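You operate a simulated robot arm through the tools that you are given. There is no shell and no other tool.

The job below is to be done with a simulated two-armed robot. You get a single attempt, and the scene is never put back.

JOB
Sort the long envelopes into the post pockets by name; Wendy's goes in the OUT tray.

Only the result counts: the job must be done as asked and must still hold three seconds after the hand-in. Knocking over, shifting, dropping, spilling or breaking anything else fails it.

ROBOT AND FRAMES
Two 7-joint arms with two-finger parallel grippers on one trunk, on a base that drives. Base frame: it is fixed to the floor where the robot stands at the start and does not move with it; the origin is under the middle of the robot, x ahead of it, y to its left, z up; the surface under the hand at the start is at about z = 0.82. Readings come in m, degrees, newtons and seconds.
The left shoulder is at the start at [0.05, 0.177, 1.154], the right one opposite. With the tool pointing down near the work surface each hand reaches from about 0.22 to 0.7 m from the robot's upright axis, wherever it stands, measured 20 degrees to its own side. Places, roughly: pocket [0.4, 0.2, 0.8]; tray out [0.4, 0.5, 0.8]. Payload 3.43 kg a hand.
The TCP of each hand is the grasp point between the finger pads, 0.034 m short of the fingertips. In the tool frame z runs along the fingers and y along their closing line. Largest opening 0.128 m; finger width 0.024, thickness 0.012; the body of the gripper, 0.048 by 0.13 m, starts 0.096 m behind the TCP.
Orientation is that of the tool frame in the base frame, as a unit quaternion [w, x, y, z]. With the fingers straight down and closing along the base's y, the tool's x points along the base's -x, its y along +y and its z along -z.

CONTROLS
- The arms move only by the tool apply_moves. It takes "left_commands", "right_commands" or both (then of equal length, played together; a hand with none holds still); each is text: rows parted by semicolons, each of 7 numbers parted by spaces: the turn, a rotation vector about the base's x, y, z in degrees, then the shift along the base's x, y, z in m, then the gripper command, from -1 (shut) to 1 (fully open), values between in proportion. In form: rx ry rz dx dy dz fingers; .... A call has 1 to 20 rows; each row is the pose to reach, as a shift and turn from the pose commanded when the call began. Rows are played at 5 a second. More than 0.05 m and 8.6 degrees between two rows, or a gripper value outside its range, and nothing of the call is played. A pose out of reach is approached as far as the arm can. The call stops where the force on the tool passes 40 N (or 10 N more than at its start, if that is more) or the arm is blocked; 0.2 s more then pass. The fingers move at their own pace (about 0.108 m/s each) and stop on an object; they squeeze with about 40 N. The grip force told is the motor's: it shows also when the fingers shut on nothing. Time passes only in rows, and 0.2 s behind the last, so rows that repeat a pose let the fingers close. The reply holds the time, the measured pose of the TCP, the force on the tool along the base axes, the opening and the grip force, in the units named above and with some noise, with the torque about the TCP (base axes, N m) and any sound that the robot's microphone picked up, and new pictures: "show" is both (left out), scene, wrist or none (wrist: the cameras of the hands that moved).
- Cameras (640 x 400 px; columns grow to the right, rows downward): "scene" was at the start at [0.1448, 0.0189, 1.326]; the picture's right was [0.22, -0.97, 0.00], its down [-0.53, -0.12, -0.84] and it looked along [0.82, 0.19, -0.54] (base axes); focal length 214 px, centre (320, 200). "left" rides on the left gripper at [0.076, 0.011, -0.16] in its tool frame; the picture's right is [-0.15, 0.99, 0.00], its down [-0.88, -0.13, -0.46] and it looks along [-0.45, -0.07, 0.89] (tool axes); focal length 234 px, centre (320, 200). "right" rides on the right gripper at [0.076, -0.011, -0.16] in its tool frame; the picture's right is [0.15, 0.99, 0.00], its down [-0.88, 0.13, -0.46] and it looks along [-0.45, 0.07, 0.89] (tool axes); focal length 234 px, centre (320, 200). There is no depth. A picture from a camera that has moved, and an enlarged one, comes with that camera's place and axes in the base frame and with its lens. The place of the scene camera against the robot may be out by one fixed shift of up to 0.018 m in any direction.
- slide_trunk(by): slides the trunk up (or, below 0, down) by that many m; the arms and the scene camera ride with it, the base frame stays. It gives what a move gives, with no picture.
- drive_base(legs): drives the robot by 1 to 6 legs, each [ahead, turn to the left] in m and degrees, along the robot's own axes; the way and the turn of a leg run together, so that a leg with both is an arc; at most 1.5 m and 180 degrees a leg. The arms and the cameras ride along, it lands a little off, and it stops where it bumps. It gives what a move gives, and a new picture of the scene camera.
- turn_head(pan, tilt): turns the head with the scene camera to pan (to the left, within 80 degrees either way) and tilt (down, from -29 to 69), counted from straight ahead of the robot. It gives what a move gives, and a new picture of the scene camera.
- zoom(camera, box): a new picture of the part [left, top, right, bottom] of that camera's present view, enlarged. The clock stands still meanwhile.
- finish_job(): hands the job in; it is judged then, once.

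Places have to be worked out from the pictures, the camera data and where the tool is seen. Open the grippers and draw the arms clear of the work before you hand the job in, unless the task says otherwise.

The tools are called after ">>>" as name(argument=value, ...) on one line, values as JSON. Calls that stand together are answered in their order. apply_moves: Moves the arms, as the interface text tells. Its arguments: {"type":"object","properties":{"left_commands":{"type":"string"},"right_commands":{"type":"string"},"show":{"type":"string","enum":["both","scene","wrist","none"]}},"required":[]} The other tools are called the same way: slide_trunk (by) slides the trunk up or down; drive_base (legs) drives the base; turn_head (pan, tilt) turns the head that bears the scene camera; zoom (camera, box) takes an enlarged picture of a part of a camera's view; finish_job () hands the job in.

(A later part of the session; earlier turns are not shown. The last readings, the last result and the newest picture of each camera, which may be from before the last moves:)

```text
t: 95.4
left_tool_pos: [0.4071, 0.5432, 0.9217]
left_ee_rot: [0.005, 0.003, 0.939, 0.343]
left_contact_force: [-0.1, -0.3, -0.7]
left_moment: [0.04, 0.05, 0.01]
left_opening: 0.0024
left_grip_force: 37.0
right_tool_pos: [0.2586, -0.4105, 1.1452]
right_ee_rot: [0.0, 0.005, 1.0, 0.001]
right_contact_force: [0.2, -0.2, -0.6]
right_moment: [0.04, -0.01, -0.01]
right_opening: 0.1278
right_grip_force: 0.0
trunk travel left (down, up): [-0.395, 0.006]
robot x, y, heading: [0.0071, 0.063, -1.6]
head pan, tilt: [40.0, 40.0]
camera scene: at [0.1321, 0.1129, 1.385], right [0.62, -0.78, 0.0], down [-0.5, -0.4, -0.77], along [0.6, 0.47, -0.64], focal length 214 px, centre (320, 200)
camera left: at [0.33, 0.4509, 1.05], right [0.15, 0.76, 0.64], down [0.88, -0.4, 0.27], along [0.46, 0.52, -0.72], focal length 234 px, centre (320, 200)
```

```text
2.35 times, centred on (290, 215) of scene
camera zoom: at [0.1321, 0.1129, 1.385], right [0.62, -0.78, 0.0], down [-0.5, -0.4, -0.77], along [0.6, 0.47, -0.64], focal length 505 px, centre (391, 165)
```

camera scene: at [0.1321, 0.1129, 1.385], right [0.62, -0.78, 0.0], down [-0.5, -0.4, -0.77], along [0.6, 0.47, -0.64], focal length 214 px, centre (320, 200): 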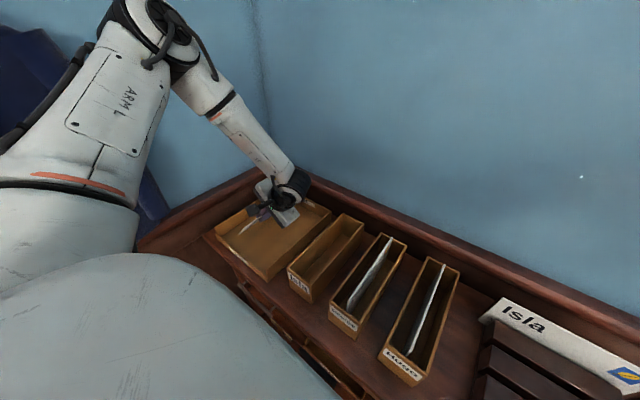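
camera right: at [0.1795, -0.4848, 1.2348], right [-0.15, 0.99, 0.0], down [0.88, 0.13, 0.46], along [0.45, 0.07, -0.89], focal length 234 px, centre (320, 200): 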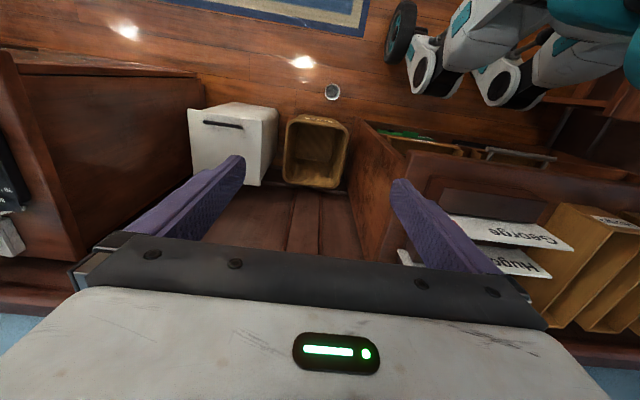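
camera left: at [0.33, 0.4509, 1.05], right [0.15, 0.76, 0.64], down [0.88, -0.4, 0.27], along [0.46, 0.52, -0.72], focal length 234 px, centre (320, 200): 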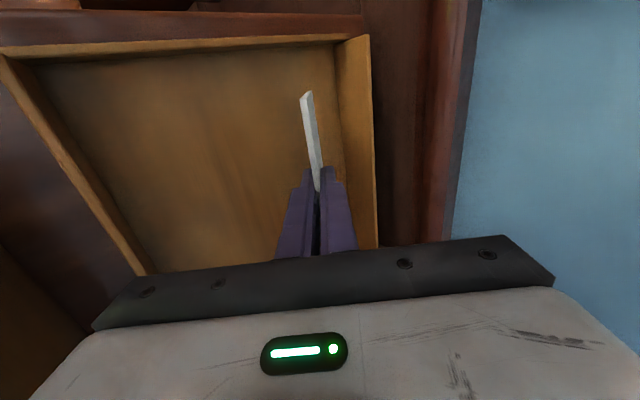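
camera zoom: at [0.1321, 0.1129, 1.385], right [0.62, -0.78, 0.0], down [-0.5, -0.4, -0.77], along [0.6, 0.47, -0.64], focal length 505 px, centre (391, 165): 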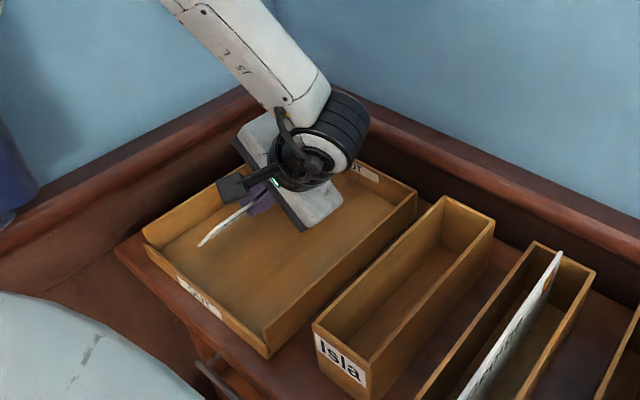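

Wendy's bottom edge is about 15–20 mm above the tray floor and well inside the walls. I'll lower another 10 mm and open the fingers gently.

>>> apply_moves(left_commands="0 0 0 0 0 -0.005 -1; 0 0 0 0 0 -0.01 -1; 0 0 0 0 0 -0.01 -1; 0 0 0 0 0 -0.01 -0.88; 0 0 0 0 0 -0.01 -0.76; 0 0 0 0 0 -0.01 -0.6; 0 0 0 0 0 -0.01 -0.6; 0 0 0 0 0 -0.01 -0.6", show="both")

>>> zoom(camera="scene", box=[190, 130, 390, 300])

```text
t: 97.2
left_tool_pos: [0.4082, 0.5427, 0.9112]
left_ee_rot: [0.005, 0.002, 0.94, 0.342]
left_contact_force: [0.0, -0.4, 0.2]
left_moment: [0.01, -0.01, -0.01]
left_opening: 0.0255
left_grip_force: 0.1
right_tool_pos: [0.2577, -0.4118, 1.1453]
right_ee_rot: [0.0, 0.004, 1.0, 0.001]
right_contact_force: [0.5, 0.2, -1.0]
right_moment: [0.05, 0.01, 0.0]
right_opening: 0.1283
right_grip_force: 0.0
trunk travel left (down, up): [-0.395, 0.006]
robot x, y, heading: [0.0025, 0.0658, -1.7]
head pan, tilt: [40.0, 40.0]
camera scene: at [0.1321, 0.1129, 1.385], right [0.62, -0.78, 0.0], down [-0.5, -0.4, -0.77], along [0.6, 0.47, -0.64], focal length 214 px, centre (320, 200)
camera left: at [0.3297, 0.4505, 1.0402], right [0.15, 0.76, 0.64], down [0.88, -0.4, 0.27], along [0.46, 0.52, -0.72], focal length 234 px, centre (320, 200)
```

scene: 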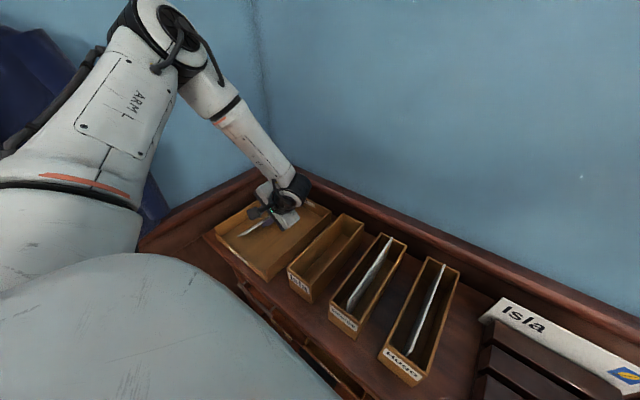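
left: 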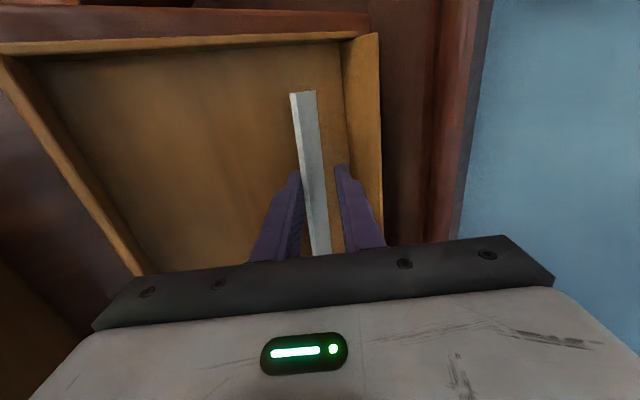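

```text
2.35 times, centred on (290, 215) of scene
camera zoom: at [0.1321, 0.1129, 1.385], right [0.62, -0.78, 0.0], down [-0.5, -0.4, -0.77], along [0.6, 0.47, -0.64], focal length 505 px, centre (391, 165)
```

zoom: 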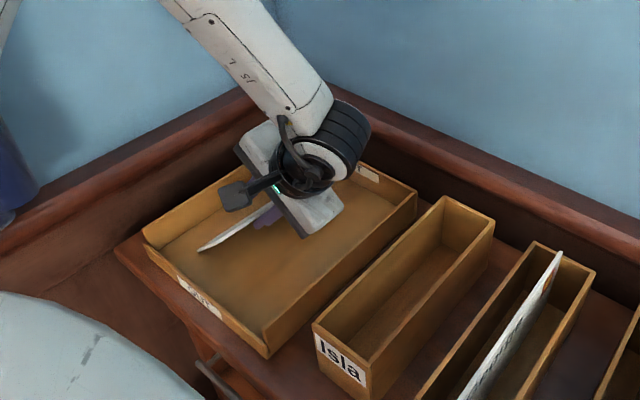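

Released — Wendy is leaning on the lower finger. I'll retract along the tool axis (up and toward −y) so it drops flat into the tray.

>>> apply_moves(left_commands="0 0 0 0 -0.013 0.0155 -0.6; 0 0 0 0 -0.026 0.031 -0.6; 0 0 0 0 -0.039 0.046 -0.6; 0 0 0 0 -0.052 0.062 -0.6; 0 0 0 0 -0.065 0.077 -0.6; 0 0 0 0 -0.08 0.095 -0.6; 0 0 0 0 -0.09 0.12 -0.6; 0 0 0 0 -0.1 0.15 -0.6; 0 0 0 0 -0.1 0.15 -0.6", show="both")

>>> zoom(camera="scene", box=[190, 130, 390, 300])

```text
t: 99.2
left_tool_pos: [0.4078, 0.4422, 1.0608]
left_ee_rot: [0.003, 0.002, 0.939, 0.343]
left_contact_force: [0.2, 1.3, -0.3]
left_moment: [0.04, -0.02, -0.01]
left_opening: 0.0255
left_grip_force: 0.1
right_tool_pos: [0.2597, -0.4102, 1.1449]
right_ee_rot: [0.0, 0.005, 1.0, 0.001]
right_contact_force: [0.1, -0.1, 0.3]
right_moment: [0.0, 0.03, 0.03]
right_opening: 0.1278
right_grip_force: 0.1
trunk travel left (down, up): [-0.395, 0.006]
robot x, y, heading: [0.0102, 0.0646, -1.9]
head pan, tilt: [40.0, 40.0]
camera scene: at [0.1323, 0.1131, 1.3849], right [0.62, -0.78, 0.0], down [-0.5, -0.4, -0.77], along [0.6, 0.47, -0.64], focal length 214 px, centre (320, 200)
camera left: at [0.3294, 0.3496, 1.1898], right [0.15, 0.76, 0.64], down [0.88, -0.4, 0.27], along [0.46, 0.52, -0.72], focal length 234 px, centre (320, 200)
```

scene: 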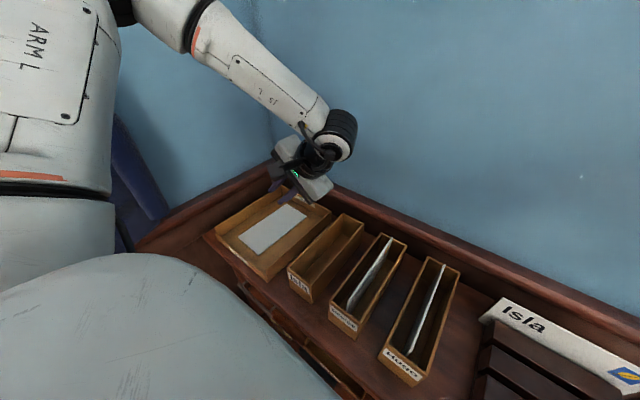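
left: 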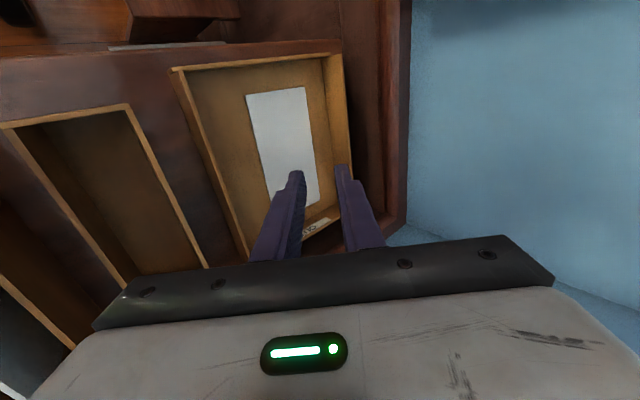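

```text
2.35 times, centred on (290, 215) of scene
camera zoom: at [0.1323, 0.1131, 1.3849], right [0.62, -0.78, 0.0], down [-0.5, -0.4, -0.77], along [0.6, 0.47, -0.64], focal length 505 px, centre (391, 165)
```

zoom: 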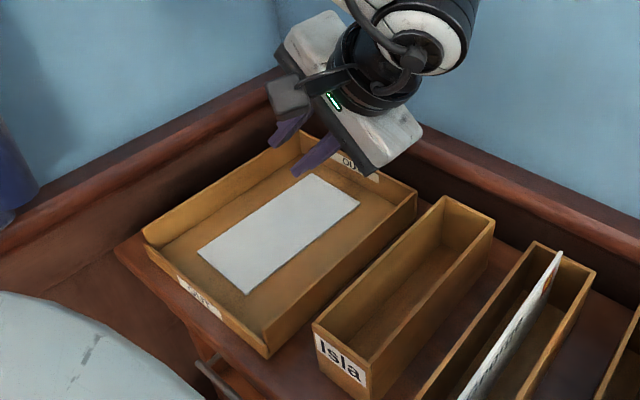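

Wendy lies flat in the OUT tray. I'll straighten the tool and tuck the hand near the body before moving the base for Isla.

>>> apply_moves(left_commands="-7 0 0 -0.012 -0.02 0.02 -0.2; -14 0 0 -0.024 -0.04 0.04 -0.2; -21 0 0 -0.036 -0.06 0.06 -0.2; -28 0 0 -0.048 -0.08 0.075 -0.2; -35 0 0 -0.06 -0.1 0.085 -0.2; -40 0 0 -0.075 -0.115 0.09 -0.2; -40 0 0 -0.075 -0.115 0.09 -0.2", show="scene")

```text
t: 100.8
left_tool_pos: [0.3329, 0.3275, 1.152]
left_ee_rot: [0.004, 0.001, 1.0, 0.0]
left_contact_force: [0.5, 0.4, -0.2]
left_moment: [-0.01, -0.02, 0.0]
left_opening: 0.0512
left_grip_force: 0.0
right_tool_pos: [0.2591, -0.4114, 1.1464]
right_ee_rot: [0.0, 0.004, 1.0, 0.001]
right_contact_force: [-0.6, 0.3, 0.1]
right_moment: [-0.01, 0.06, -0.01]
right_opening: 0.1279
right_grip_force: 0.0
trunk travel left (down, up): [-0.395, 0.006]
robot x, y, heading: [0.0081, 0.0615, -1.5]
head pan, tilt: [40.0, 40.0]
camera scene: at [0.1323, 0.1127, 1.3849], right [0.62, -0.78, 0.0], down [-0.5, -0.4, -0.77], along [0.6, 0.47, -0.64], focal length 214 px, centre (320, 200)
```

scene: 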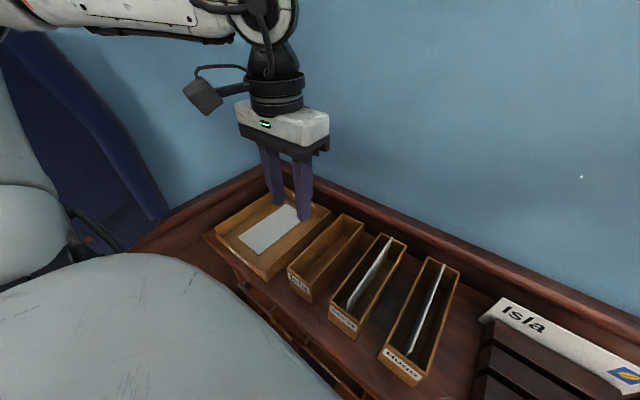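

The tool is upright. I'll drive the base back to the stance that worked for Wendy (y≈0.20, heading −60°).

>>> drive_base(legs=[[0, -44], [0, -44.5], [-0.138, 0], [0, 30]])

>>> turn_head(pan=55, tilt=42)

```text
t: 107.6
left_tool_pos: [0.4037, 0.0685, 1.1511]
left_ee_rot: [0.004, 0.484, 0.875, -0.002]
left_contact_force: [-0.7, 0.5, -0.6]
left_moment: [-0.04, -0.01, 0.03]
left_opening: 0.0513
left_grip_force: 0.1
right_tool_pos: [-0.2606, -0.2626, 1.1454]
right_ee_rot: [0.0, 0.487, 0.873, 0.0]
right_contact_force: [0.3, -0.4, 0.2]
right_moment: [0.01, 0.01, -0.01]
right_opening: 0.128
right_grip_force: 0.1
trunk travel left (down, up): [-0.395, 0.006]
robot x, y, heading: [0.0076, 0.2042, -59.8]
head pan, tilt: [40.0, 40.0]
camera scene: at [0.1103, 0.1132, 1.3849], right [-0.33, -0.94, 0.0], down [-0.61, 0.22, -0.77], along [0.72, -0.26, -0.64], focal length 214 px, centre (320, 200)
```

scene: 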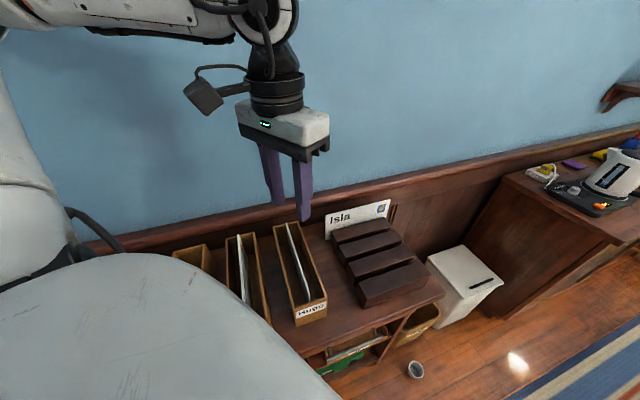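

```text
t: 108.4
left_tool_pos: [0.4037, 0.0698, 1.1517]
left_ee_rot: [0.004, 0.484, 0.875, -0.001]
left_contact_force: [0.7, 0.3, 0.2]
left_moment: [-0.03, 0.04, 0.0]
left_opening: 0.0513
left_grip_force: 0.1
right_tool_pos: [-0.2624, -0.2617, 1.1451]
right_ee_rot: [0.0, 0.488, 0.873, 0.001]
right_contact_force: [0.6, -0.4, 0.2]
right_moment: [0.0, 0.02, -0.04]
right_opening: 0.1279
right_grip_force: 0.0
trunk travel left (down, up): [-0.395, 0.006]
robot x, y, heading: [0.0074, 0.1996, -59.8]
head pan, tilt: [55.0, 42.0]
camera scene: at [0.1132, 0.1349, 1.382], right [-0.08, -1.0, 0.0], down [-0.67, 0.05, -0.74], along [0.74, -0.06, -0.67], focal length 214 px, centre (320, 200)
```

scene: 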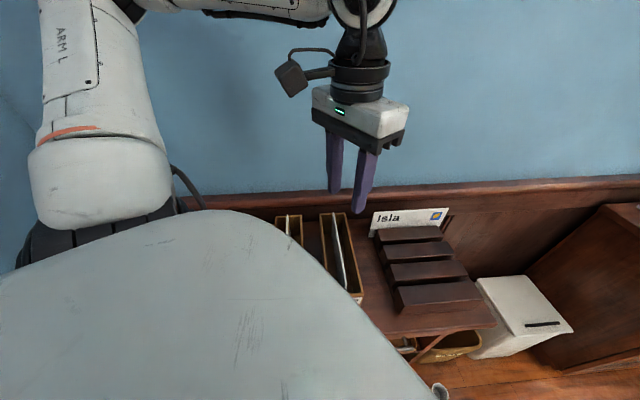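

The base is at (0.007, 0.20), heading −60°. I'll move the left hand over Isla (x≈0.54), gripping toward the name end at y≈−0.115, with a −32° turn to yaw −90°.

>>> apply_moves(left_commands="0 0 -4.6 0.02 -0.027 -0.01 -0.2; 0 0 -9.2 0.04 -0.054 -0.02 -0.2; 0 0 -13.8 0.06 -0.081 -0.03 -0.2; 0 0 -18.4 0.08 -0.108 -0.045 -0.2; 0 0 -23 0.1 -0.135 -0.06 -0.2; 0 0 -27.6 0.12 -0.162 -0.075 -0.2; 0 0 -32.1 0.136 -0.184 -0.09 -0.2; 0 0 -32.1 0.136 -0.184 -0.1 -0.2; 0 0 -32.1 0.136 -0.184 -0.1 -0.2", show="both")

>>> zoom(camera="left", box=[200, 60, 420, 220])

```text
t: 110.4
left_tool_pos: [0.5088, -0.103, 1.0551]
left_ee_rot: [0.005, 0.706, 0.708, -0.002]
left_contact_force: [0.2, 0.7, 0.5]
left_moment: [-0.03, -0.04, 0.0]
left_opening: 0.0512
left_grip_force: 0.1
left hand out of reach, approached as far as the arm can: row 7, 8, 9
right_tool_pos: [-0.263, -0.2625, 1.1448]
right_ee_rot: [0.0, 0.488, 0.873, 0.001]
right_contact_force: [0.4, 0.5, -0.4]
right_moment: [0.01, -0.01, 0.01]
right_opening: 0.1279
right_grip_force: 0.1
trunk travel left (down, up): [-0.395, 0.006]
robot x, y, heading: [0.0039, 0.2032, -59.6]
head pan, tilt: [55.0, 42.0]
camera scene: at [0.1127, 0.135, 1.3821], right [-0.08, -1.0, 0.0], down [-0.67, 0.05, -0.74], along [0.74, -0.06, -0.67], focal length 214 px, centre (320, 200)
camera left: at [0.5181, -0.0234, 1.2144], right [0.99, -0.14, 0.01], down [-0.13, -0.88, 0.46], along [-0.06, -0.46, -0.89], focal length 234 px, centre (320, 200)
```

scene: 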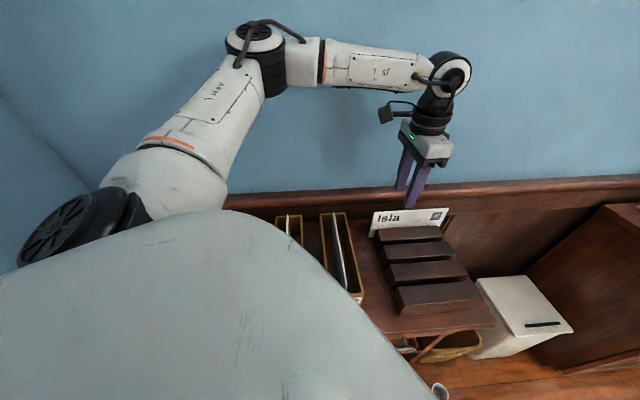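
left: 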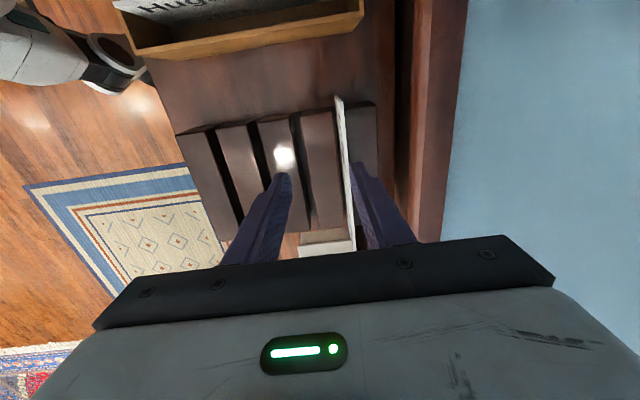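

```text
2.50 times, centred on (310, 140) of left
camera zoom: at [0.5181, -0.0234, 1.2144], right [0.99, -0.14, 0.01], down [-0.13, -0.88, 0.46], along [-0.06, -0.46, -0.89], focal length 585 px, centre (345, 350)
```

zoom: 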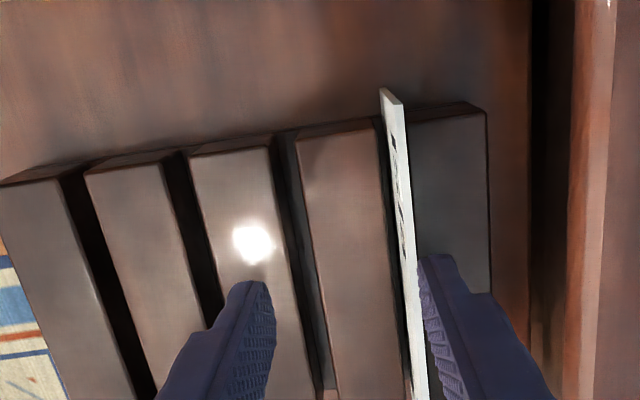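

The arm stops 3 cm short of Isla because the wrist yaw hits its limit again. Shifting the base another 5 cm left gives a steeper approach angle; the hand stays high while I do it.

>>> drive_base(legs=[[0, -30], [-0.055, 0], [0, 30]])

```text
t: 112.8
left_tool_pos: [0.2887, -0.2916, 1.0544]
left_ee_rot: [0.004, 0.864, 0.503, -0.003]
left_contact_force: [-0.1, -0.2, 0.3]
left_moment: [0.03, 0.0, -0.01]
left_opening: 0.0511
left_grip_force: 0.0
right_tool_pos: [-0.4592, -0.0458, 1.1456]
right_ee_rot: [0.001, 0.697, 0.717, 0.0]
right_contact_force: [0.6, 0.6, -0.5]
right_moment: [0.02, -0.01, 0.0]
right_opening: 0.1282
right_grip_force: 0.1
trunk travel left (down, up): [-0.395, 0.006]
robot x, y, heading: [0.004, 0.2275, -89.5]
head pan, tilt: [55.0, 42.0]
stopped in leg 2: the robot was blocked; the commanded pose is now the measured one
camera scene: at [0.0626, 0.1044, 1.3819], right [-0.57, -0.82, 0.0], down [-0.55, 0.38, -0.74], along [0.61, -0.42, -0.67], focal length 214 px, centre (320, 200)
```

scene: 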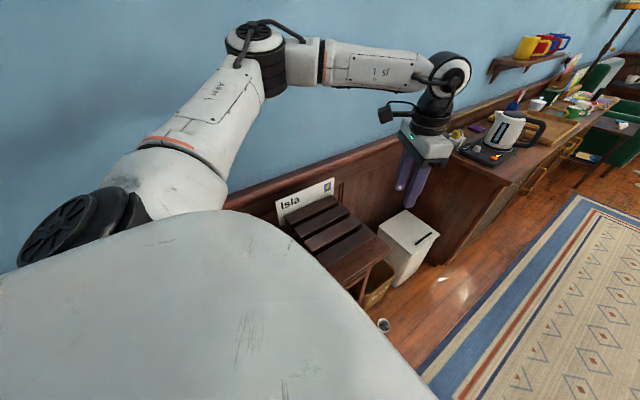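

Backing up was blocked at y≈0.2275, so I won't push further. I'll move forward 2 cm and turn back to −60°; from there, gripping Isla nearer its middle (y≈−0.18) gives the same wrist angle at low height.

>>> drive_base(legs=[[0.02, 0], [0, 29.5]])

```text
t: 115.0
left_tool_pos: [0.5095, -0.1014, 1.0552]
left_ee_rot: [0.006, 0.706, 0.708, -0.002]
left_contact_force: [1.2, 0.2, 0.2]
left_moment: [-0.01, 0.01, 0.01]
left_opening: 0.0513
left_grip_force: 0.0
right_tool_pos: [-0.2636, -0.2599, 1.1447]
right_ee_rot: [0.0, 0.489, 0.872, 0.0]
right_contact_force: [0.4, 0.4, -0.6]
right_moment: [0.01, 0.03, -0.03]
right_opening: 0.1284
right_grip_force: 0.0
trunk travel left (down, up): [-0.395, 0.006]
robot x, y, heading: [0.0024, 0.2034, -59.7]
head pan, tilt: [55.0, 42.0]
camera scene: at [0.1128, 0.1361, 1.382], right [-0.08, -1.0, 0.0], down [-0.67, 0.05, -0.74], along [0.74, -0.06, -0.67], focal length 214 px, centre (320, 200)
```

scene: 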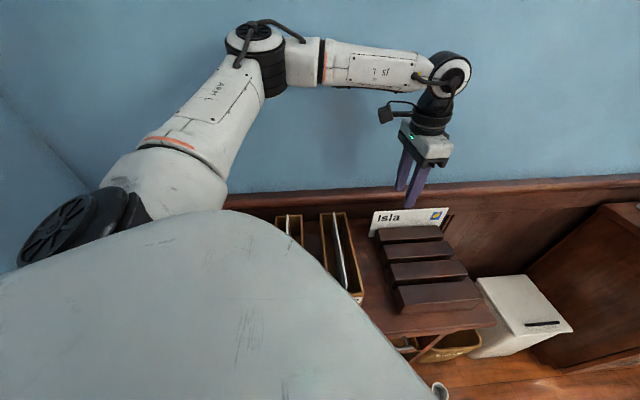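

The hand is at (0.51, −0.10, 1.055). I'll move to (0.54, −0.18) while lowering to z≈0.995, tips just above Isla's top edge.

>>> apply_moves(left_commands="0 0 0 0 -0.03 -0.01 -0.2; 0 0 0 0.005 -0.06 -0.025 -0.2; 0 0 0 0.015 -0.079 -0.04 -0.2; 0 0 0 0.025 -0.079 -0.055 -0.2; 0 0 0 0.031 -0.079 -0.06 -0.2; 0 0 0 0.031 -0.079 -0.06 -0.2", show="both")

>>> zoom(camera="left", box=[200, 60, 420, 260])

```text
t: 116.5
left_tool_pos: [0.4875, -0.1451, 1.0079]
left_ee_rot: [0.007, 0.705, 0.709, 0.0]
left_contact_force: [-0.8, 0.6, -0.4]
left_moment: [-0.02, -0.01, -0.01]
left_opening: 0.0514
left_grip_force: 0.0
left hand out of reach, approached as far as the arm can: row 1, 2, 3, 4, 5, 6
right_tool_pos: [-0.2641, -0.2612, 1.1465]
right_ee_rot: [-0.001, 0.488, 0.873, 0.0]
right_contact_force: [0.2, 0.0, -0.3]
right_moment: [-0.01, -0.01, -0.03]
right_opening: 0.128
right_grip_force: 0.1
trunk travel left (down, up): [-0.395, 0.006]
robot x, y, heading: [0.0053, 0.2033, -59.6]
head pan, tilt: [55.0, 42.0]
camera scene: at [0.1125, 0.136, 1.382], right [-0.08, -1.0, 0.0], down [-0.67, 0.05, -0.74], along [0.74, -0.06, -0.67], focal length 214 px, centre (320, 200)
camera left: at [0.4961, -0.0651, 1.1672], right [0.99, -0.14, 0.01], down [-0.13, -0.88, 0.46], along [-0.06, -0.46, -0.89], focal length 234 px, centre (320, 200)
```

scene: 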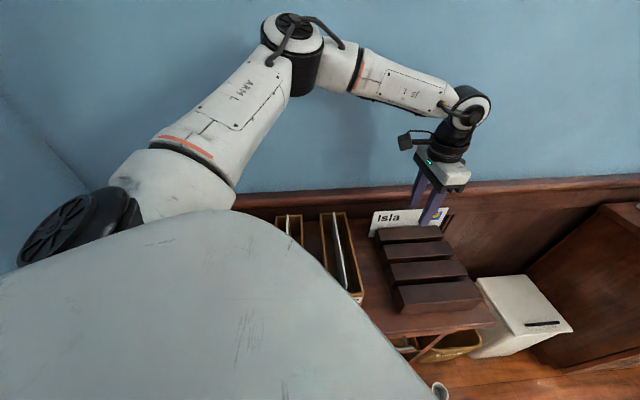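
left: 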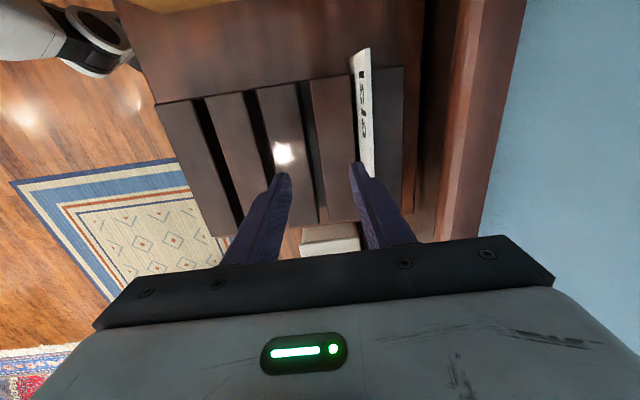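

```text
2.00 times, centred on (310, 160) of left
camera zoom: at [0.4961, -0.0651, 1.1672], right [0.99, -0.14, 0.01], down [-0.13, -0.88, 0.46], along [-0.06, -0.46, -0.89], focal length 468 px, centre (340, 280)
```

zoom: 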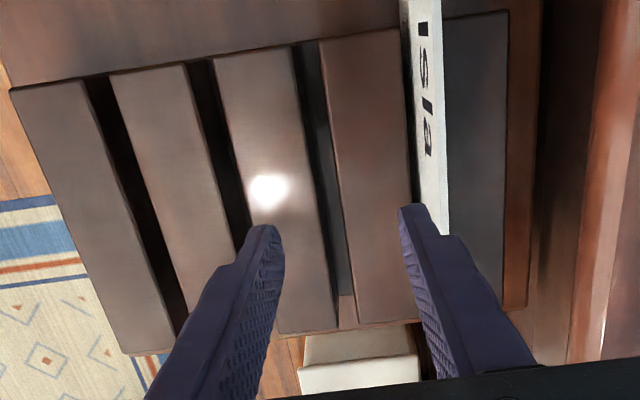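

Comparing all the limit poses, the left wrist can't turn far enough for this far envelope, but the right arm (mirrored range) can take Isla at yaw −90° from in front. I'll raise the left hand clear and tuck it to the robot's left first.

>>> apply_moves(left_commands="0 0 0 0 0 0.04 -0.2; 0 0 4 -0.01 0.02 0.08 -0.2; 0 0 8 -0.02 0.05 0.11 -0.2; 0 0 12 -0.03 0.09 0.13 -0.2; 0 0 16 -0.04 0.13 0.15 -0.2; 0 0 20 -0.04 0.17 0.17 -0.2; 0 0 24 -0.03 0.21 0.17 -0.2; 0 0 28 -0.02 0.25 0.17 -0.2; 0 0 32 -0.02 0.29 0.17 -0.2; 0 0 36 -0.01 0.33 0.17 -0.2; 0 0 40 -0.01 0.367 0.17 -0.2; 0 0 40 -0.01 0.367 0.17 -0.2", show="scene")

```text
t: 119.0
left_tool_pos: [0.4741, 0.2208, 1.1766]
left_ee_rot: [0.004, 0.421, 0.907, 0.001]
left_contact_force: [-0.2, -0.2, 0.2]
left_moment: [0.02, 0.02, -0.01]
left_opening: 0.0512
left_grip_force: 0.0
right_tool_pos: [-0.2625, -0.2611, 1.1448]
right_ee_rot: [-0.001, 0.488, 0.873, 0.0]
right_contact_force: [0.3, -0.3, 0.1]
right_moment: [0.02, -0.02, 0.02]
right_opening: 0.1281
right_grip_force: 0.1
trunk travel left (down, up): [-0.395, 0.006]
robot x, y, heading: [0.0079, 0.2045, -59.7]
head pan, tilt: [55.0, 42.0]
camera scene: at [0.113, 0.135, 1.3818], right [-0.08, -1.0, 0.0], down [-0.67, 0.06, -0.74], along [0.74, -0.06, -0.67], focal length 214 px, centre (320, 200)
```

scene: 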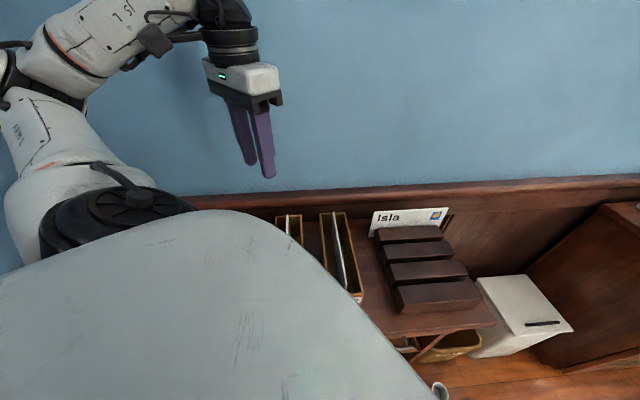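

The left hand is tucked at robot-left. I'll reposition the base to about y≈0.15 facing the desk squarely (heading 0), so the right arm can reach both Isla and its pocket.

>>> drive_base(legs=[[0, -30], [0.05, 0], [0, 45], [0, 45]])

>>> turn_head(pan=-10, tilt=40)

```text
t: 124.8
left_tool_pos: [0.3641, 0.4552, 1.1766]
left_ee_rot: [0.005, 0.104, 0.995, 0.002]
left_contact_force: [-0.6, 0.4, 0.1]
left_moment: [0.01, 0.0, 0.01]
left_opening: 0.0509
left_grip_force: 0.0
right_tool_pos: [0.0792, -0.3765, 1.1448]
right_ee_rot: [0.0, 0.179, 0.984, 0.0]
right_contact_force: [-0.5, 0.2, -0.1]
right_moment: [-0.03, -0.02, -0.01]
right_opening: 0.128
right_grip_force: 0.1
trunk travel left (down, up): [-0.395, 0.006]
robot x, y, heading: [0.0027, 0.1555, -21.7]
head pan, tilt: [55.0, 42.0]
stopped in leg 4: the robot was blocked; the commanded pose is now the measured one
camera scene: at [0.1285, 0.1739, 1.382], right [0.55, -0.84, 0.0], down [-0.56, -0.37, -0.74], along [0.62, 0.41, -0.67], focal length 214 px, centre (320, 200)
```

scene: 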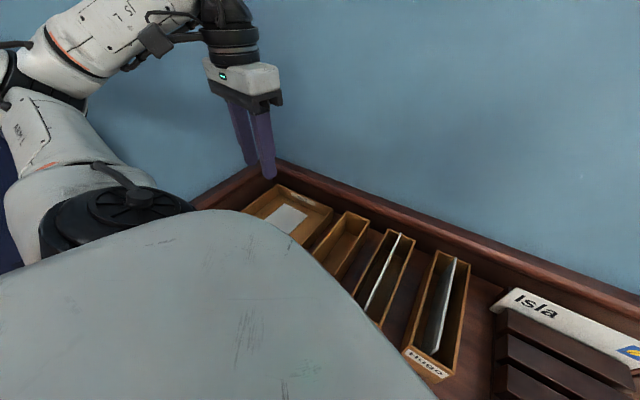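

```text
t: 126.1
left_tool_pos: [0.3646, 0.4566, 1.1789]
left_ee_rot: [0.005, 0.104, 0.995, 0.002]
left_contact_force: [0.8, -0.3, 0.0]
left_moment: [0.01, -0.01, 0.0]
left_opening: 0.0512
left_grip_force: 0.1
right_tool_pos: [0.0794, -0.3771, 1.145]
right_ee_rot: [0.0, 0.178, 0.984, 0.0]
right_contact_force: [-0.3, -0.3, -0.4]
right_moment: [0.02, 0.0, 0.04]
right_opening: 0.1281
right_grip_force: 0.0
trunk travel left (down, up): [-0.395, 0.006]
robot x, y, heading: [0.0024, 0.1562, -21.7]
head pan, tilt: [-10.0, 40.0]
camera scene: at [0.131, 0.083, 1.3849], right [-0.52, -0.85, 0.0], down [-0.55, 0.34, -0.77], along [0.65, -0.4, -0.64], focal length 214 px, centre (320, 200)
```

scene: 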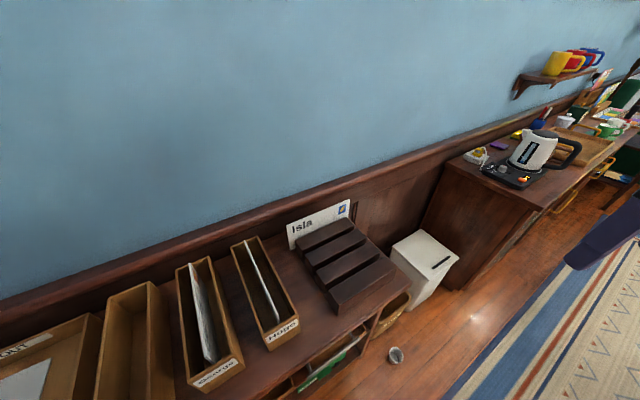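

The turn stopped at −21.7°, probably the left elbow meeting the jacket. I'll turn back right at once, shift to y≈0.10 where the elbow clears it, and then face heading +20° for the right arm.

>>> drive_base(legs=[[0, -34], [0, -34.3], [0.056, 0]])

```text
t: 130.4
left_tool_pos: [0.4184, -0.1224, 1.1784]
left_ee_rot: [0.004, 0.645, 0.764, -0.002]
left_contact_force: [0.2, -0.8, -0.2]
left_moment: [0.04, -0.01, -0.01]
left_opening: 0.0511
left_grip_force: 0.1
right_tool_pos: [-0.4606, -0.1657, 1.1451]
right_ee_rot: [0.0, 0.699, 0.715, 0.0]
right_contact_force: [0.1, -0.4, 0.5]
right_moment: [0.02, 0.01, -0.04]
right_opening: 0.1282
right_grip_force: 0.1
trunk travel left (down, up): [-0.395, 0.006]
robot x, y, heading: [0.0058, 0.102, -90.0]
head pan, tilt: [-10.0, 40.0]
camera scene: at [-0.0209, -0.0559, 1.3848], right [-0.98, 0.17, 0.0], down [0.11, 0.63, -0.77], along [-0.13, -0.75, -0.64], focal length 214 px, centre (320, 200)
```

scene: 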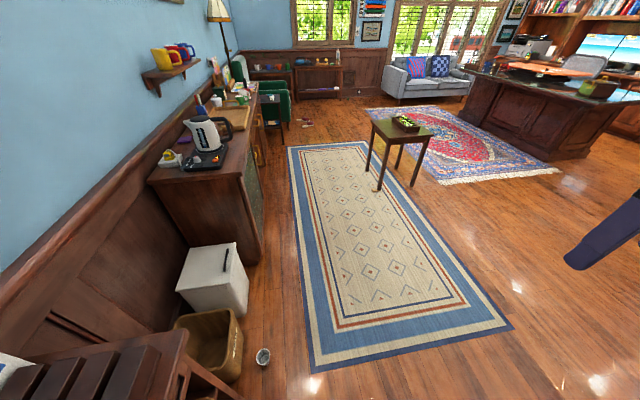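

The base is at (0.006, 0.10), heading −90°, and the area is clear. Now I'll turn left to heading +20°.

>>> drive_base(legs=[[0, 45], [0, 45], [0, 20]])

>>> turn_head(pan=-20, tilt=42)

```text
t: 135.9
left_tool_pos: [0.0813, 0.5619, 1.1772]
left_ee_rot: [0.004, -0.248, 0.969, 0.003]
left_contact_force: [-0.1, -0.6, 0.2]
left_moment: [-0.01, 0.04, 0.03]
left_opening: 0.0514
left_grip_force: 0.1
right_tool_pos: [0.4091, -0.2548, 1.1455]
right_ee_rot: [0.0, -0.174, 0.985, 0.0]
right_contact_force: [-0.1, 0.1, -0.5]
right_moment: [-0.01, 0.02, -0.03]
right_opening: 0.128
right_grip_force: 0.0
trunk travel left (down, up): [-0.395, 0.006]
robot x, y, heading: [0.0044, 0.1024, 19.0]
head pan, tilt: [-10.0, 40.0]
camera scene: at [0.1438, 0.1351, 1.385], right [0.16, -0.99, 0.0], down [-0.63, -0.1, -0.77], along [0.76, 0.12, -0.64], focal length 214 px, centre (320, 200)
```

scene: 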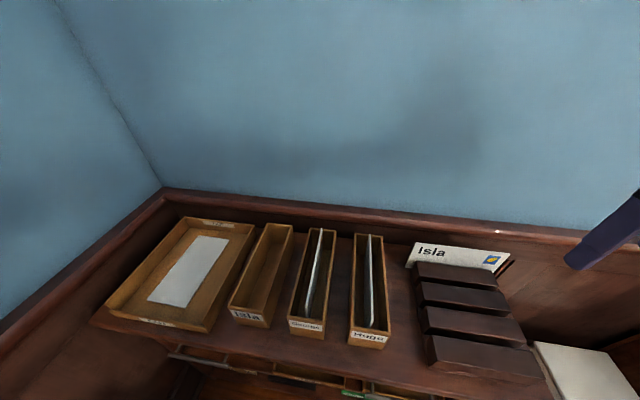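

```text
t: 136.6
left_tool_pos: [0.0825, 0.5621, 1.1775]
left_ee_rot: [0.004, -0.248, 0.969, 0.003]
left_contact_force: [-1.4, -0.4, 0.1]
left_moment: [0.03, -0.02, -0.02]
left_opening: 0.0514
left_grip_force: 0.1
right_tool_pos: [0.4076, -0.2558, 1.1457]
right_ee_rot: [-0.001, -0.174, 0.985, 0.0]
right_contact_force: [0.2, -0.5, 0.5]
right_moment: [0.0, 0.0, 0.04]
right_opening: 0.1281
right_grip_force: 0.1
trunk travel left (down, up): [-0.395, 0.006]
robot x, y, heading: [0.01, 0.1003, 19.0]
head pan, tilt: [-20.0, 42.0]
camera scene: at [0.1435, 0.1203, 1.382], right [-0.02, -1.0, 0.0], down [-0.67, 0.01, -0.74], along [0.74, -0.01, -0.67], focal length 214 px, centre (320, 200)
```

scene: 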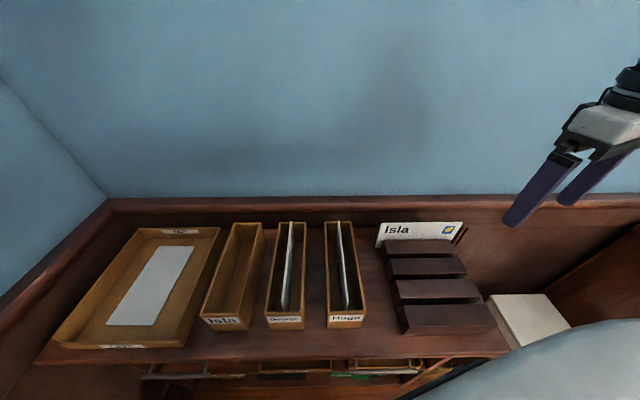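

Everything placed so far looks right: Wendy flat in OUT, George and Hugo in their pockets. Now I'll bring the right hand over Isla, turning it −110° to yaw −90°.

>>> apply_moves(right_commands="0 0 -8.46 0.01 0.007 0 -0.2; 0 0 -16.9 0.02 0.014 0 -0.2; 0 0 -25.4 0.03 0.021 0 -0.2; 0 0 -33.8 0.04 0.028 0 -0.2; 0 0 -42.3 0.05 0.036 0 -0.2; 0 0 -50.8 0.06 0.044 0 -0.2; 0 0 -59.2 0.07 0.051 0 -0.2; 0 0 -67.7 0.08 0.058 -0.01 -0.2; 0 0 -76.1 0.09 0.065 -0.02 -0.2; 0 0 -84.6 0.1 0.072 -0.03 -0.2; 0 0 -93.1 0.11 0.08 -0.04 -0.2; 0 0 -101.5 0.12 0.088 -0.05 -0.2; 0 0 -110 0.132 0.0955 -0.06 -0.2; 0 0 -110 0.132 0.0955 -0.08 -0.2; 0 0 -110 0.132 0.0955 -0.08 -0.2", show="both")

```text
t: 139.8
left_tool_pos: [0.0802, 0.5617, 1.1778]
left_ee_rot: [0.004, -0.248, 0.969, 0.003]
left_contact_force: [0.6, -0.5, 0.0]
left_moment: [0.0, -0.03, -0.02]
left_opening: 0.0512
left_grip_force: 0.0
right_tool_pos: [0.5392, -0.1603, 1.0647]
right_ee_rot: [0.001, 0.707, 0.708, 0.0]
right_contact_force: [0.6, -0.6, -0.2]
right_moment: [0.0, -0.02, 0.0]
right_opening: 0.0513
right_grip_force: 0.1
trunk travel left (down, up): [-0.395, 0.006]
robot x, y, heading: [0.0051, 0.0982, 18.9]
head pan, tilt: [-20.0, 42.0]
camera scene: at [0.1434, 0.1205, 1.382], right [-0.02, -1.0, 0.0], down [-0.67, 0.01, -0.74], along [0.74, -0.01, -0.67], focal length 214 px, centre (320, 200)
camera right: at [0.5275, -0.0837, 1.2242], right [0.99, 0.15, 0.0], down [0.13, -0.88, 0.46], along [0.07, -0.45, -0.89], focal length 234 px, centre (320, 200)
```

scene: 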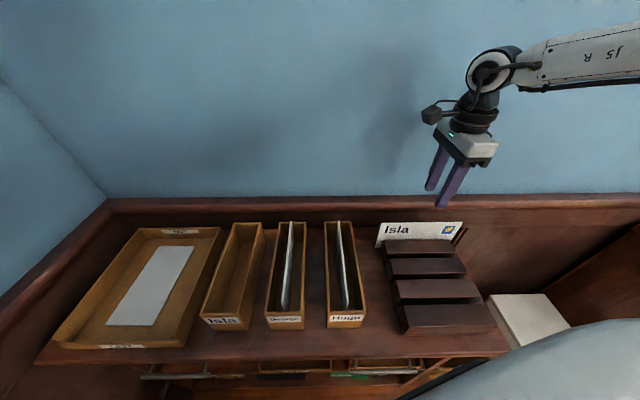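
right: 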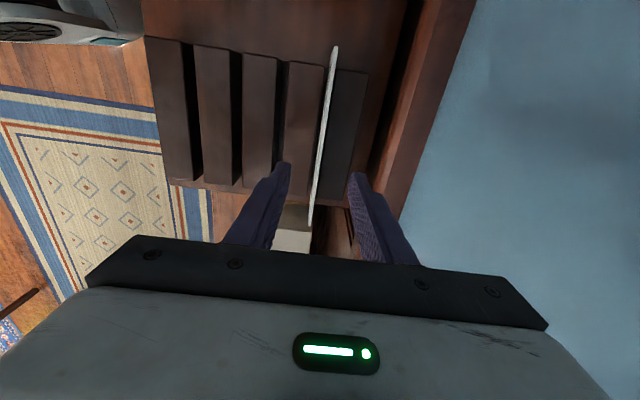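

The right arm reached the hover pose cleanly. I'll zoom in to confirm Isla's alignment.

>>> zoom(camera="right", box=[220, 30, 420, 240])

```text
1.90 times, centred on (320, 135) of right
camera zoom: at [0.5275, -0.0837, 1.2242], right [0.99, 0.15, 0.0], down [0.13, -0.88, 0.46], along [0.07, -0.45, -0.89], focal length 446 px, centre (320, 324)
```

zoom: 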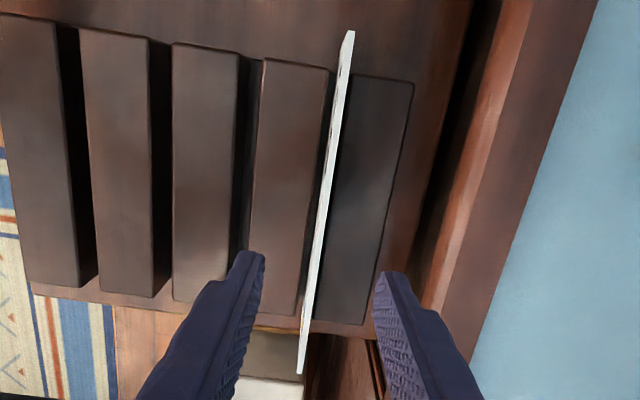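

Isla is at x≈0.539, centred between the fingers with TCP y at its middle. I'll descend to z≈0.926.

>>> apply_moves(right_commands="0 0 0 0 0 -0.035 -0.2; 0 0 0 0 0 -0.07 -0.2; 0 0 0 0 0 -0.1 -0.2; 0 0 0 0 0 -0.125 -0.2; 0 0 0 0 0 -0.138 -0.2; 0 0 0 0 0 -0.138 -0.2", show="both")

>>> zoom(camera="right", box=[220, 30, 420, 260])

```text
t: 141.2
left_tool_pos: [0.0818, 0.5623, 1.1785]
left_ee_rot: [0.004, -0.247, 0.969, 0.003]
left_contact_force: [-0.9, 0.7, 1.1]
left_moment: [-0.02, 0.01, -0.02]
left_opening: 0.0513
left_grip_force: 0.1
right_tool_pos: [0.5395, -0.1615, 0.9265]
right_ee_rot: [-0.001, 0.707, 0.708, 0.0]
right_contact_force: [0.8, 0.1, -0.6]
right_moment: [-0.01, 0.0, 0.02]
right_opening: 0.0513
right_grip_force: 0.1
trunk travel left (down, up): [-0.395, 0.006]
robot x, y, heading: [0.0057, 0.102, 18.9]
head pan, tilt: [-20.0, 42.0]
camera scene: at [0.1434, 0.1202, 1.382], right [-0.02, -1.0, 0.0], down [-0.67, 0.01, -0.74], along [0.74, -0.01, -0.67], focal length 214 px, centre (320, 200)
camera right: at [0.5286, -0.0849, 1.0866], right [0.99, 0.15, 0.0], down [0.13, -0.88, 0.45], along [0.07, -0.45, -0.89], focal length 234 px, centre (320, 200)
```

scene: 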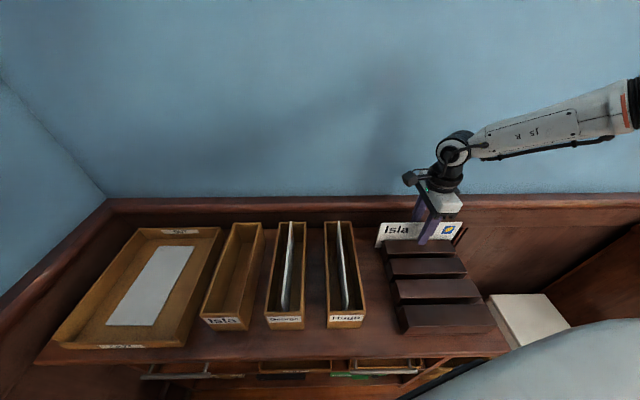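
right: 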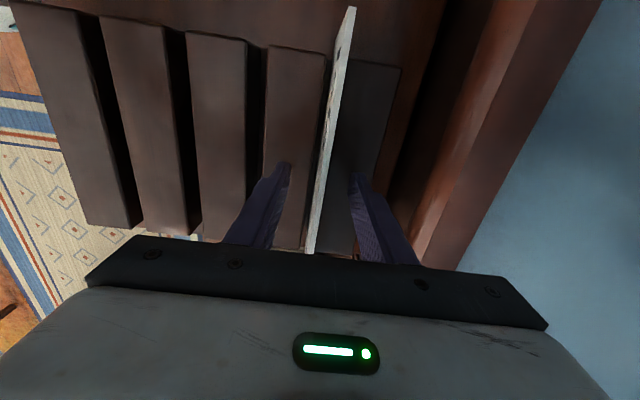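

```text
1.74 times, centred on (320, 145) of right
camera zoom: at [0.5286, -0.0849, 1.0866], right [0.99, 0.15, 0.0], down [0.13, -0.88, 0.45], along [0.07, -0.45, -0.89], focal length 407 px, centre (320, 296)
```

zoom: 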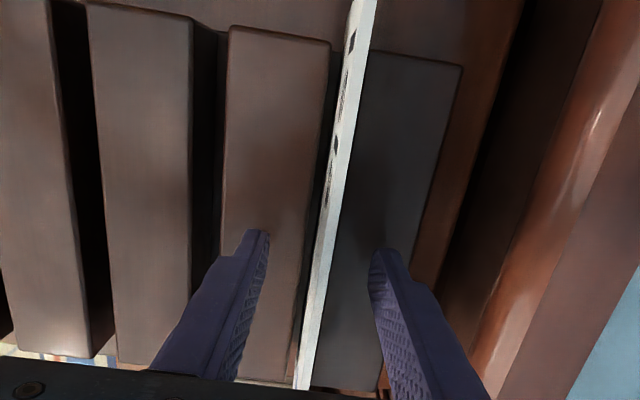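

The fingers straddle Isla symmetrically at z≈0.9265. I'll close the right gripper and lift straight up.

>>> apply_moves(right_commands="0 0 0 0 0 0 -0.6; 0 0 0 0 0 0 -1; 0 0 0 0 0 0 -1; 0 0 0 0 0 0 -1; 0 0 0 0 0 0 -1; 0 0 0 0 0 0.01 -1; 0 0 0 0 0 0.03 -1; 0 0 0 0 0 0.06 -1; 0 0 0 0 0 0.095 -1; 0 0 0 0 0 0.13 -1; 0 0 0 0 0 0.15 -1; 0 0 0 0 0 0.15 -1", show="both")

```text
t: 143.8
left_tool_pos: [0.0817, 0.5629, 1.1776]
left_ee_rot: [0.004, -0.248, 0.969, 0.002]
left_contact_force: [0.2, 0.6, 0.1]
left_moment: [0.04, -0.02, 0.0]
left_opening: 0.0513
left_grip_force: 0.1
right_tool_pos: [0.5403, -0.1605, 1.0783]
right_ee_rot: [-0.001, 0.706, 0.708, 0.0]
right_contact_force: [0.0, 0.3, 0.0]
right_moment: [0.0, -0.01, 0.01]
right_opening: 0.0027
right_grip_force: 36.9
trunk travel left (down, up): [-0.395, 0.006]
robot x, y, heading: [0.0045, 0.1011, 19.0]
head pan, tilt: [-20.0, 42.0]
camera scene: at [0.1436, 0.1202, 1.382], right [-0.02, -1.0, 0.0], down [-0.67, 0.01, -0.74], along [0.74, -0.01, -0.67], focal length 214 px, centre (320, 200)
camera right: at [0.5291, -0.0842, 1.2376], right [0.99, 0.15, 0.0], down [0.13, -0.88, 0.45], along [0.07, -0.45, -0.89], focal length 234 px, centre (320, 200)
```

scene: 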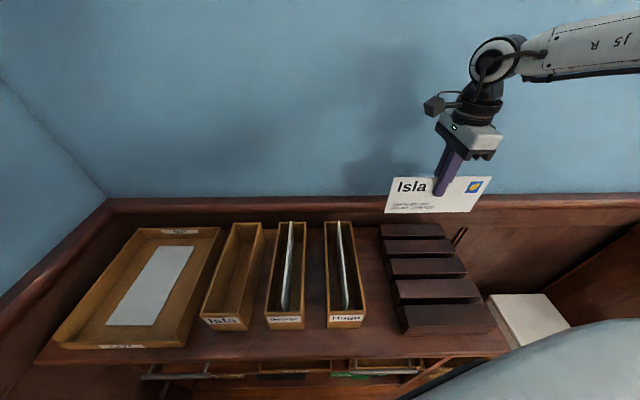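
right: 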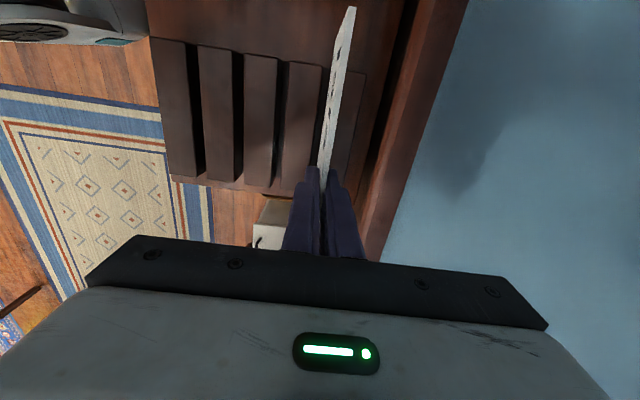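

Isla is held level and the rack is empty. I'll carry it with a +90° turn to above the Isla pocket at (0.448, 0.325), pulling in slightly from the wall first.

>>> apply_moves(right_commands="0 0 6.4 -0.025 0.034 0.005 -1; 0 0 12.8 -0.05 0.068 0.01 -1; 0 0 19.3 -0.072 0.103 0.013 -1; 0 0 25.7 -0.088 0.138 0.013 -1; 0 0 32.1 -0.092 0.173 0.013 -1; 0 0 38.6 -0.092 0.208 0.013 -1; 0 0 45 -0.092 0.243 0.013 -1; 0 0 51.4 -0.092 0.278 0.013 -1; 0 0 57.8 -0.092 0.313 0.013 -1; 0 0 64.3 -0.092 0.348 0.013 -1; 0 0 70.7 -0.092 0.383 0.013 -1; 0 0 77.1 -0.092 0.418 0.013 -1; 0 0 83.6 -0.092 0.453 0.013 -1; 0 0 90 -0.092 0.4855 0.013 -1; 0 0 90 -0.092 0.4855 0.013 -1", show="both")

```text
t: 147.0
left_tool_pos: [0.081, 0.562, 1.1777]
left_ee_rot: [0.003, -0.248, 0.969, 0.003]
left_contact_force: [0.0, 0.4, 0.6]
left_moment: [-0.01, 0.0, -0.04]
left_opening: 0.0509
left_grip_force: 0.0
right_tool_pos: [0.4372, 0.1242, 1.0941]
right_ee_rot: [-0.001, -0.002, 1.0, 0.001]
right_contact_force: [-0.7, -0.3, -0.4]
right_moment: [0.0, 0.02, 0.01]
right_opening: 0.0025
right_grip_force: 36.7
right hand out of reach, approached as far as the arm can: row 9, 10, 11, 12, 13, 14, 15
trunk travel left (down, up): [-0.395, 0.006]
robot x, y, heading: [0.0026, 0.0996, 18.9]
head pan, tilt: [-20.0, 42.0]
camera scene: at [0.1435, 0.1202, 1.382], right [-0.02, -1.0, 0.0], down [-0.67, 0.01, -0.74], along [0.74, -0.01, -0.67], focal length 214 px, centre (320, 200)
camera right: at [0.3607, 0.1132, 1.2536], right [-0.15, 0.99, 0.0], down [0.88, 0.13, 0.46], along [0.45, 0.07, -0.89], focal length 234 px, centre (320, 200)
```

scene: 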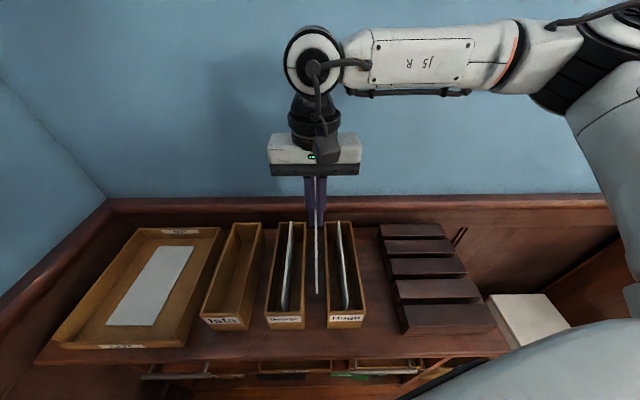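
right: 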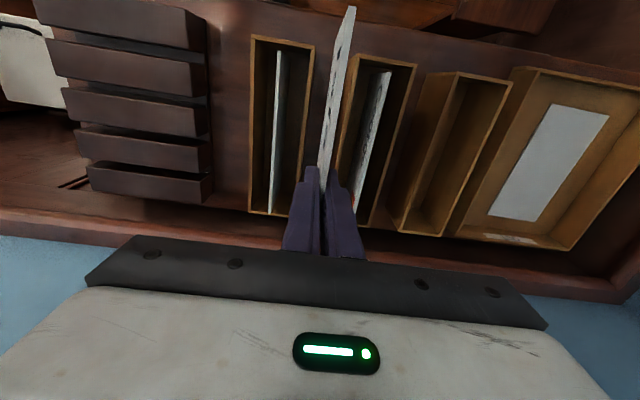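

The right wrist reached its turn limit at y≈0.124 with the forearm pointing left. I'll first turn the hand +25° here to free the wrist, keeping Isla high, before repositioning the base.

>>> apply_moves(right_commands="0 0 6.3 0 0 0.002 -1; 0 0 12.6 0 0 0.004 -1; 0 0 18.9 0 0 0.006 -1; 0 0 25 0 0 0.006 -1; 0 0 25 0 0 0.006 -1", show="scene")

```text
t: 148.2
left_tool_pos: [0.0815, 0.5618, 1.1769]
left_ee_rot: [0.004, -0.248, 0.969, 0.003]
left_contact_force: [0.4, 0.2, 0.1]
left_moment: [0.0, 0.02, 0.0]
left_opening: 0.0514
left_grip_force: 0.2
right_tool_pos: [0.4332, 0.1216, 1.0939]
right_ee_rot: [-0.001, -0.219, 0.976, -0.001]
right_contact_force: [-0.3, 0.0, 0.3]
right_moment: [0.0, 0.02, -0.03]
right_opening: 0.0024
right_grip_force: 37.1
trunk travel left (down, up): [-0.395, 0.006]
robot x, y, heading: [0.0044, 0.1025, 19.2]
head pan, tilt: [-20.0, 42.0]
camera scene: at [0.1435, 0.1202, 1.382], right [-0.02, -1.0, 0.0], down [-0.67, 0.01, -0.74], along [0.74, -0.01, -0.67], focal length 214 px, centre (320, 200)
```

scene: 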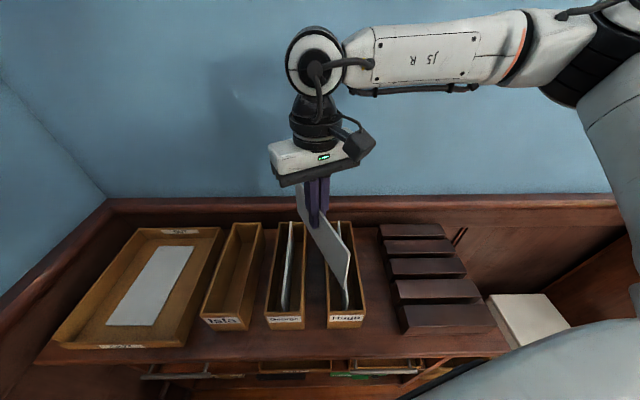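

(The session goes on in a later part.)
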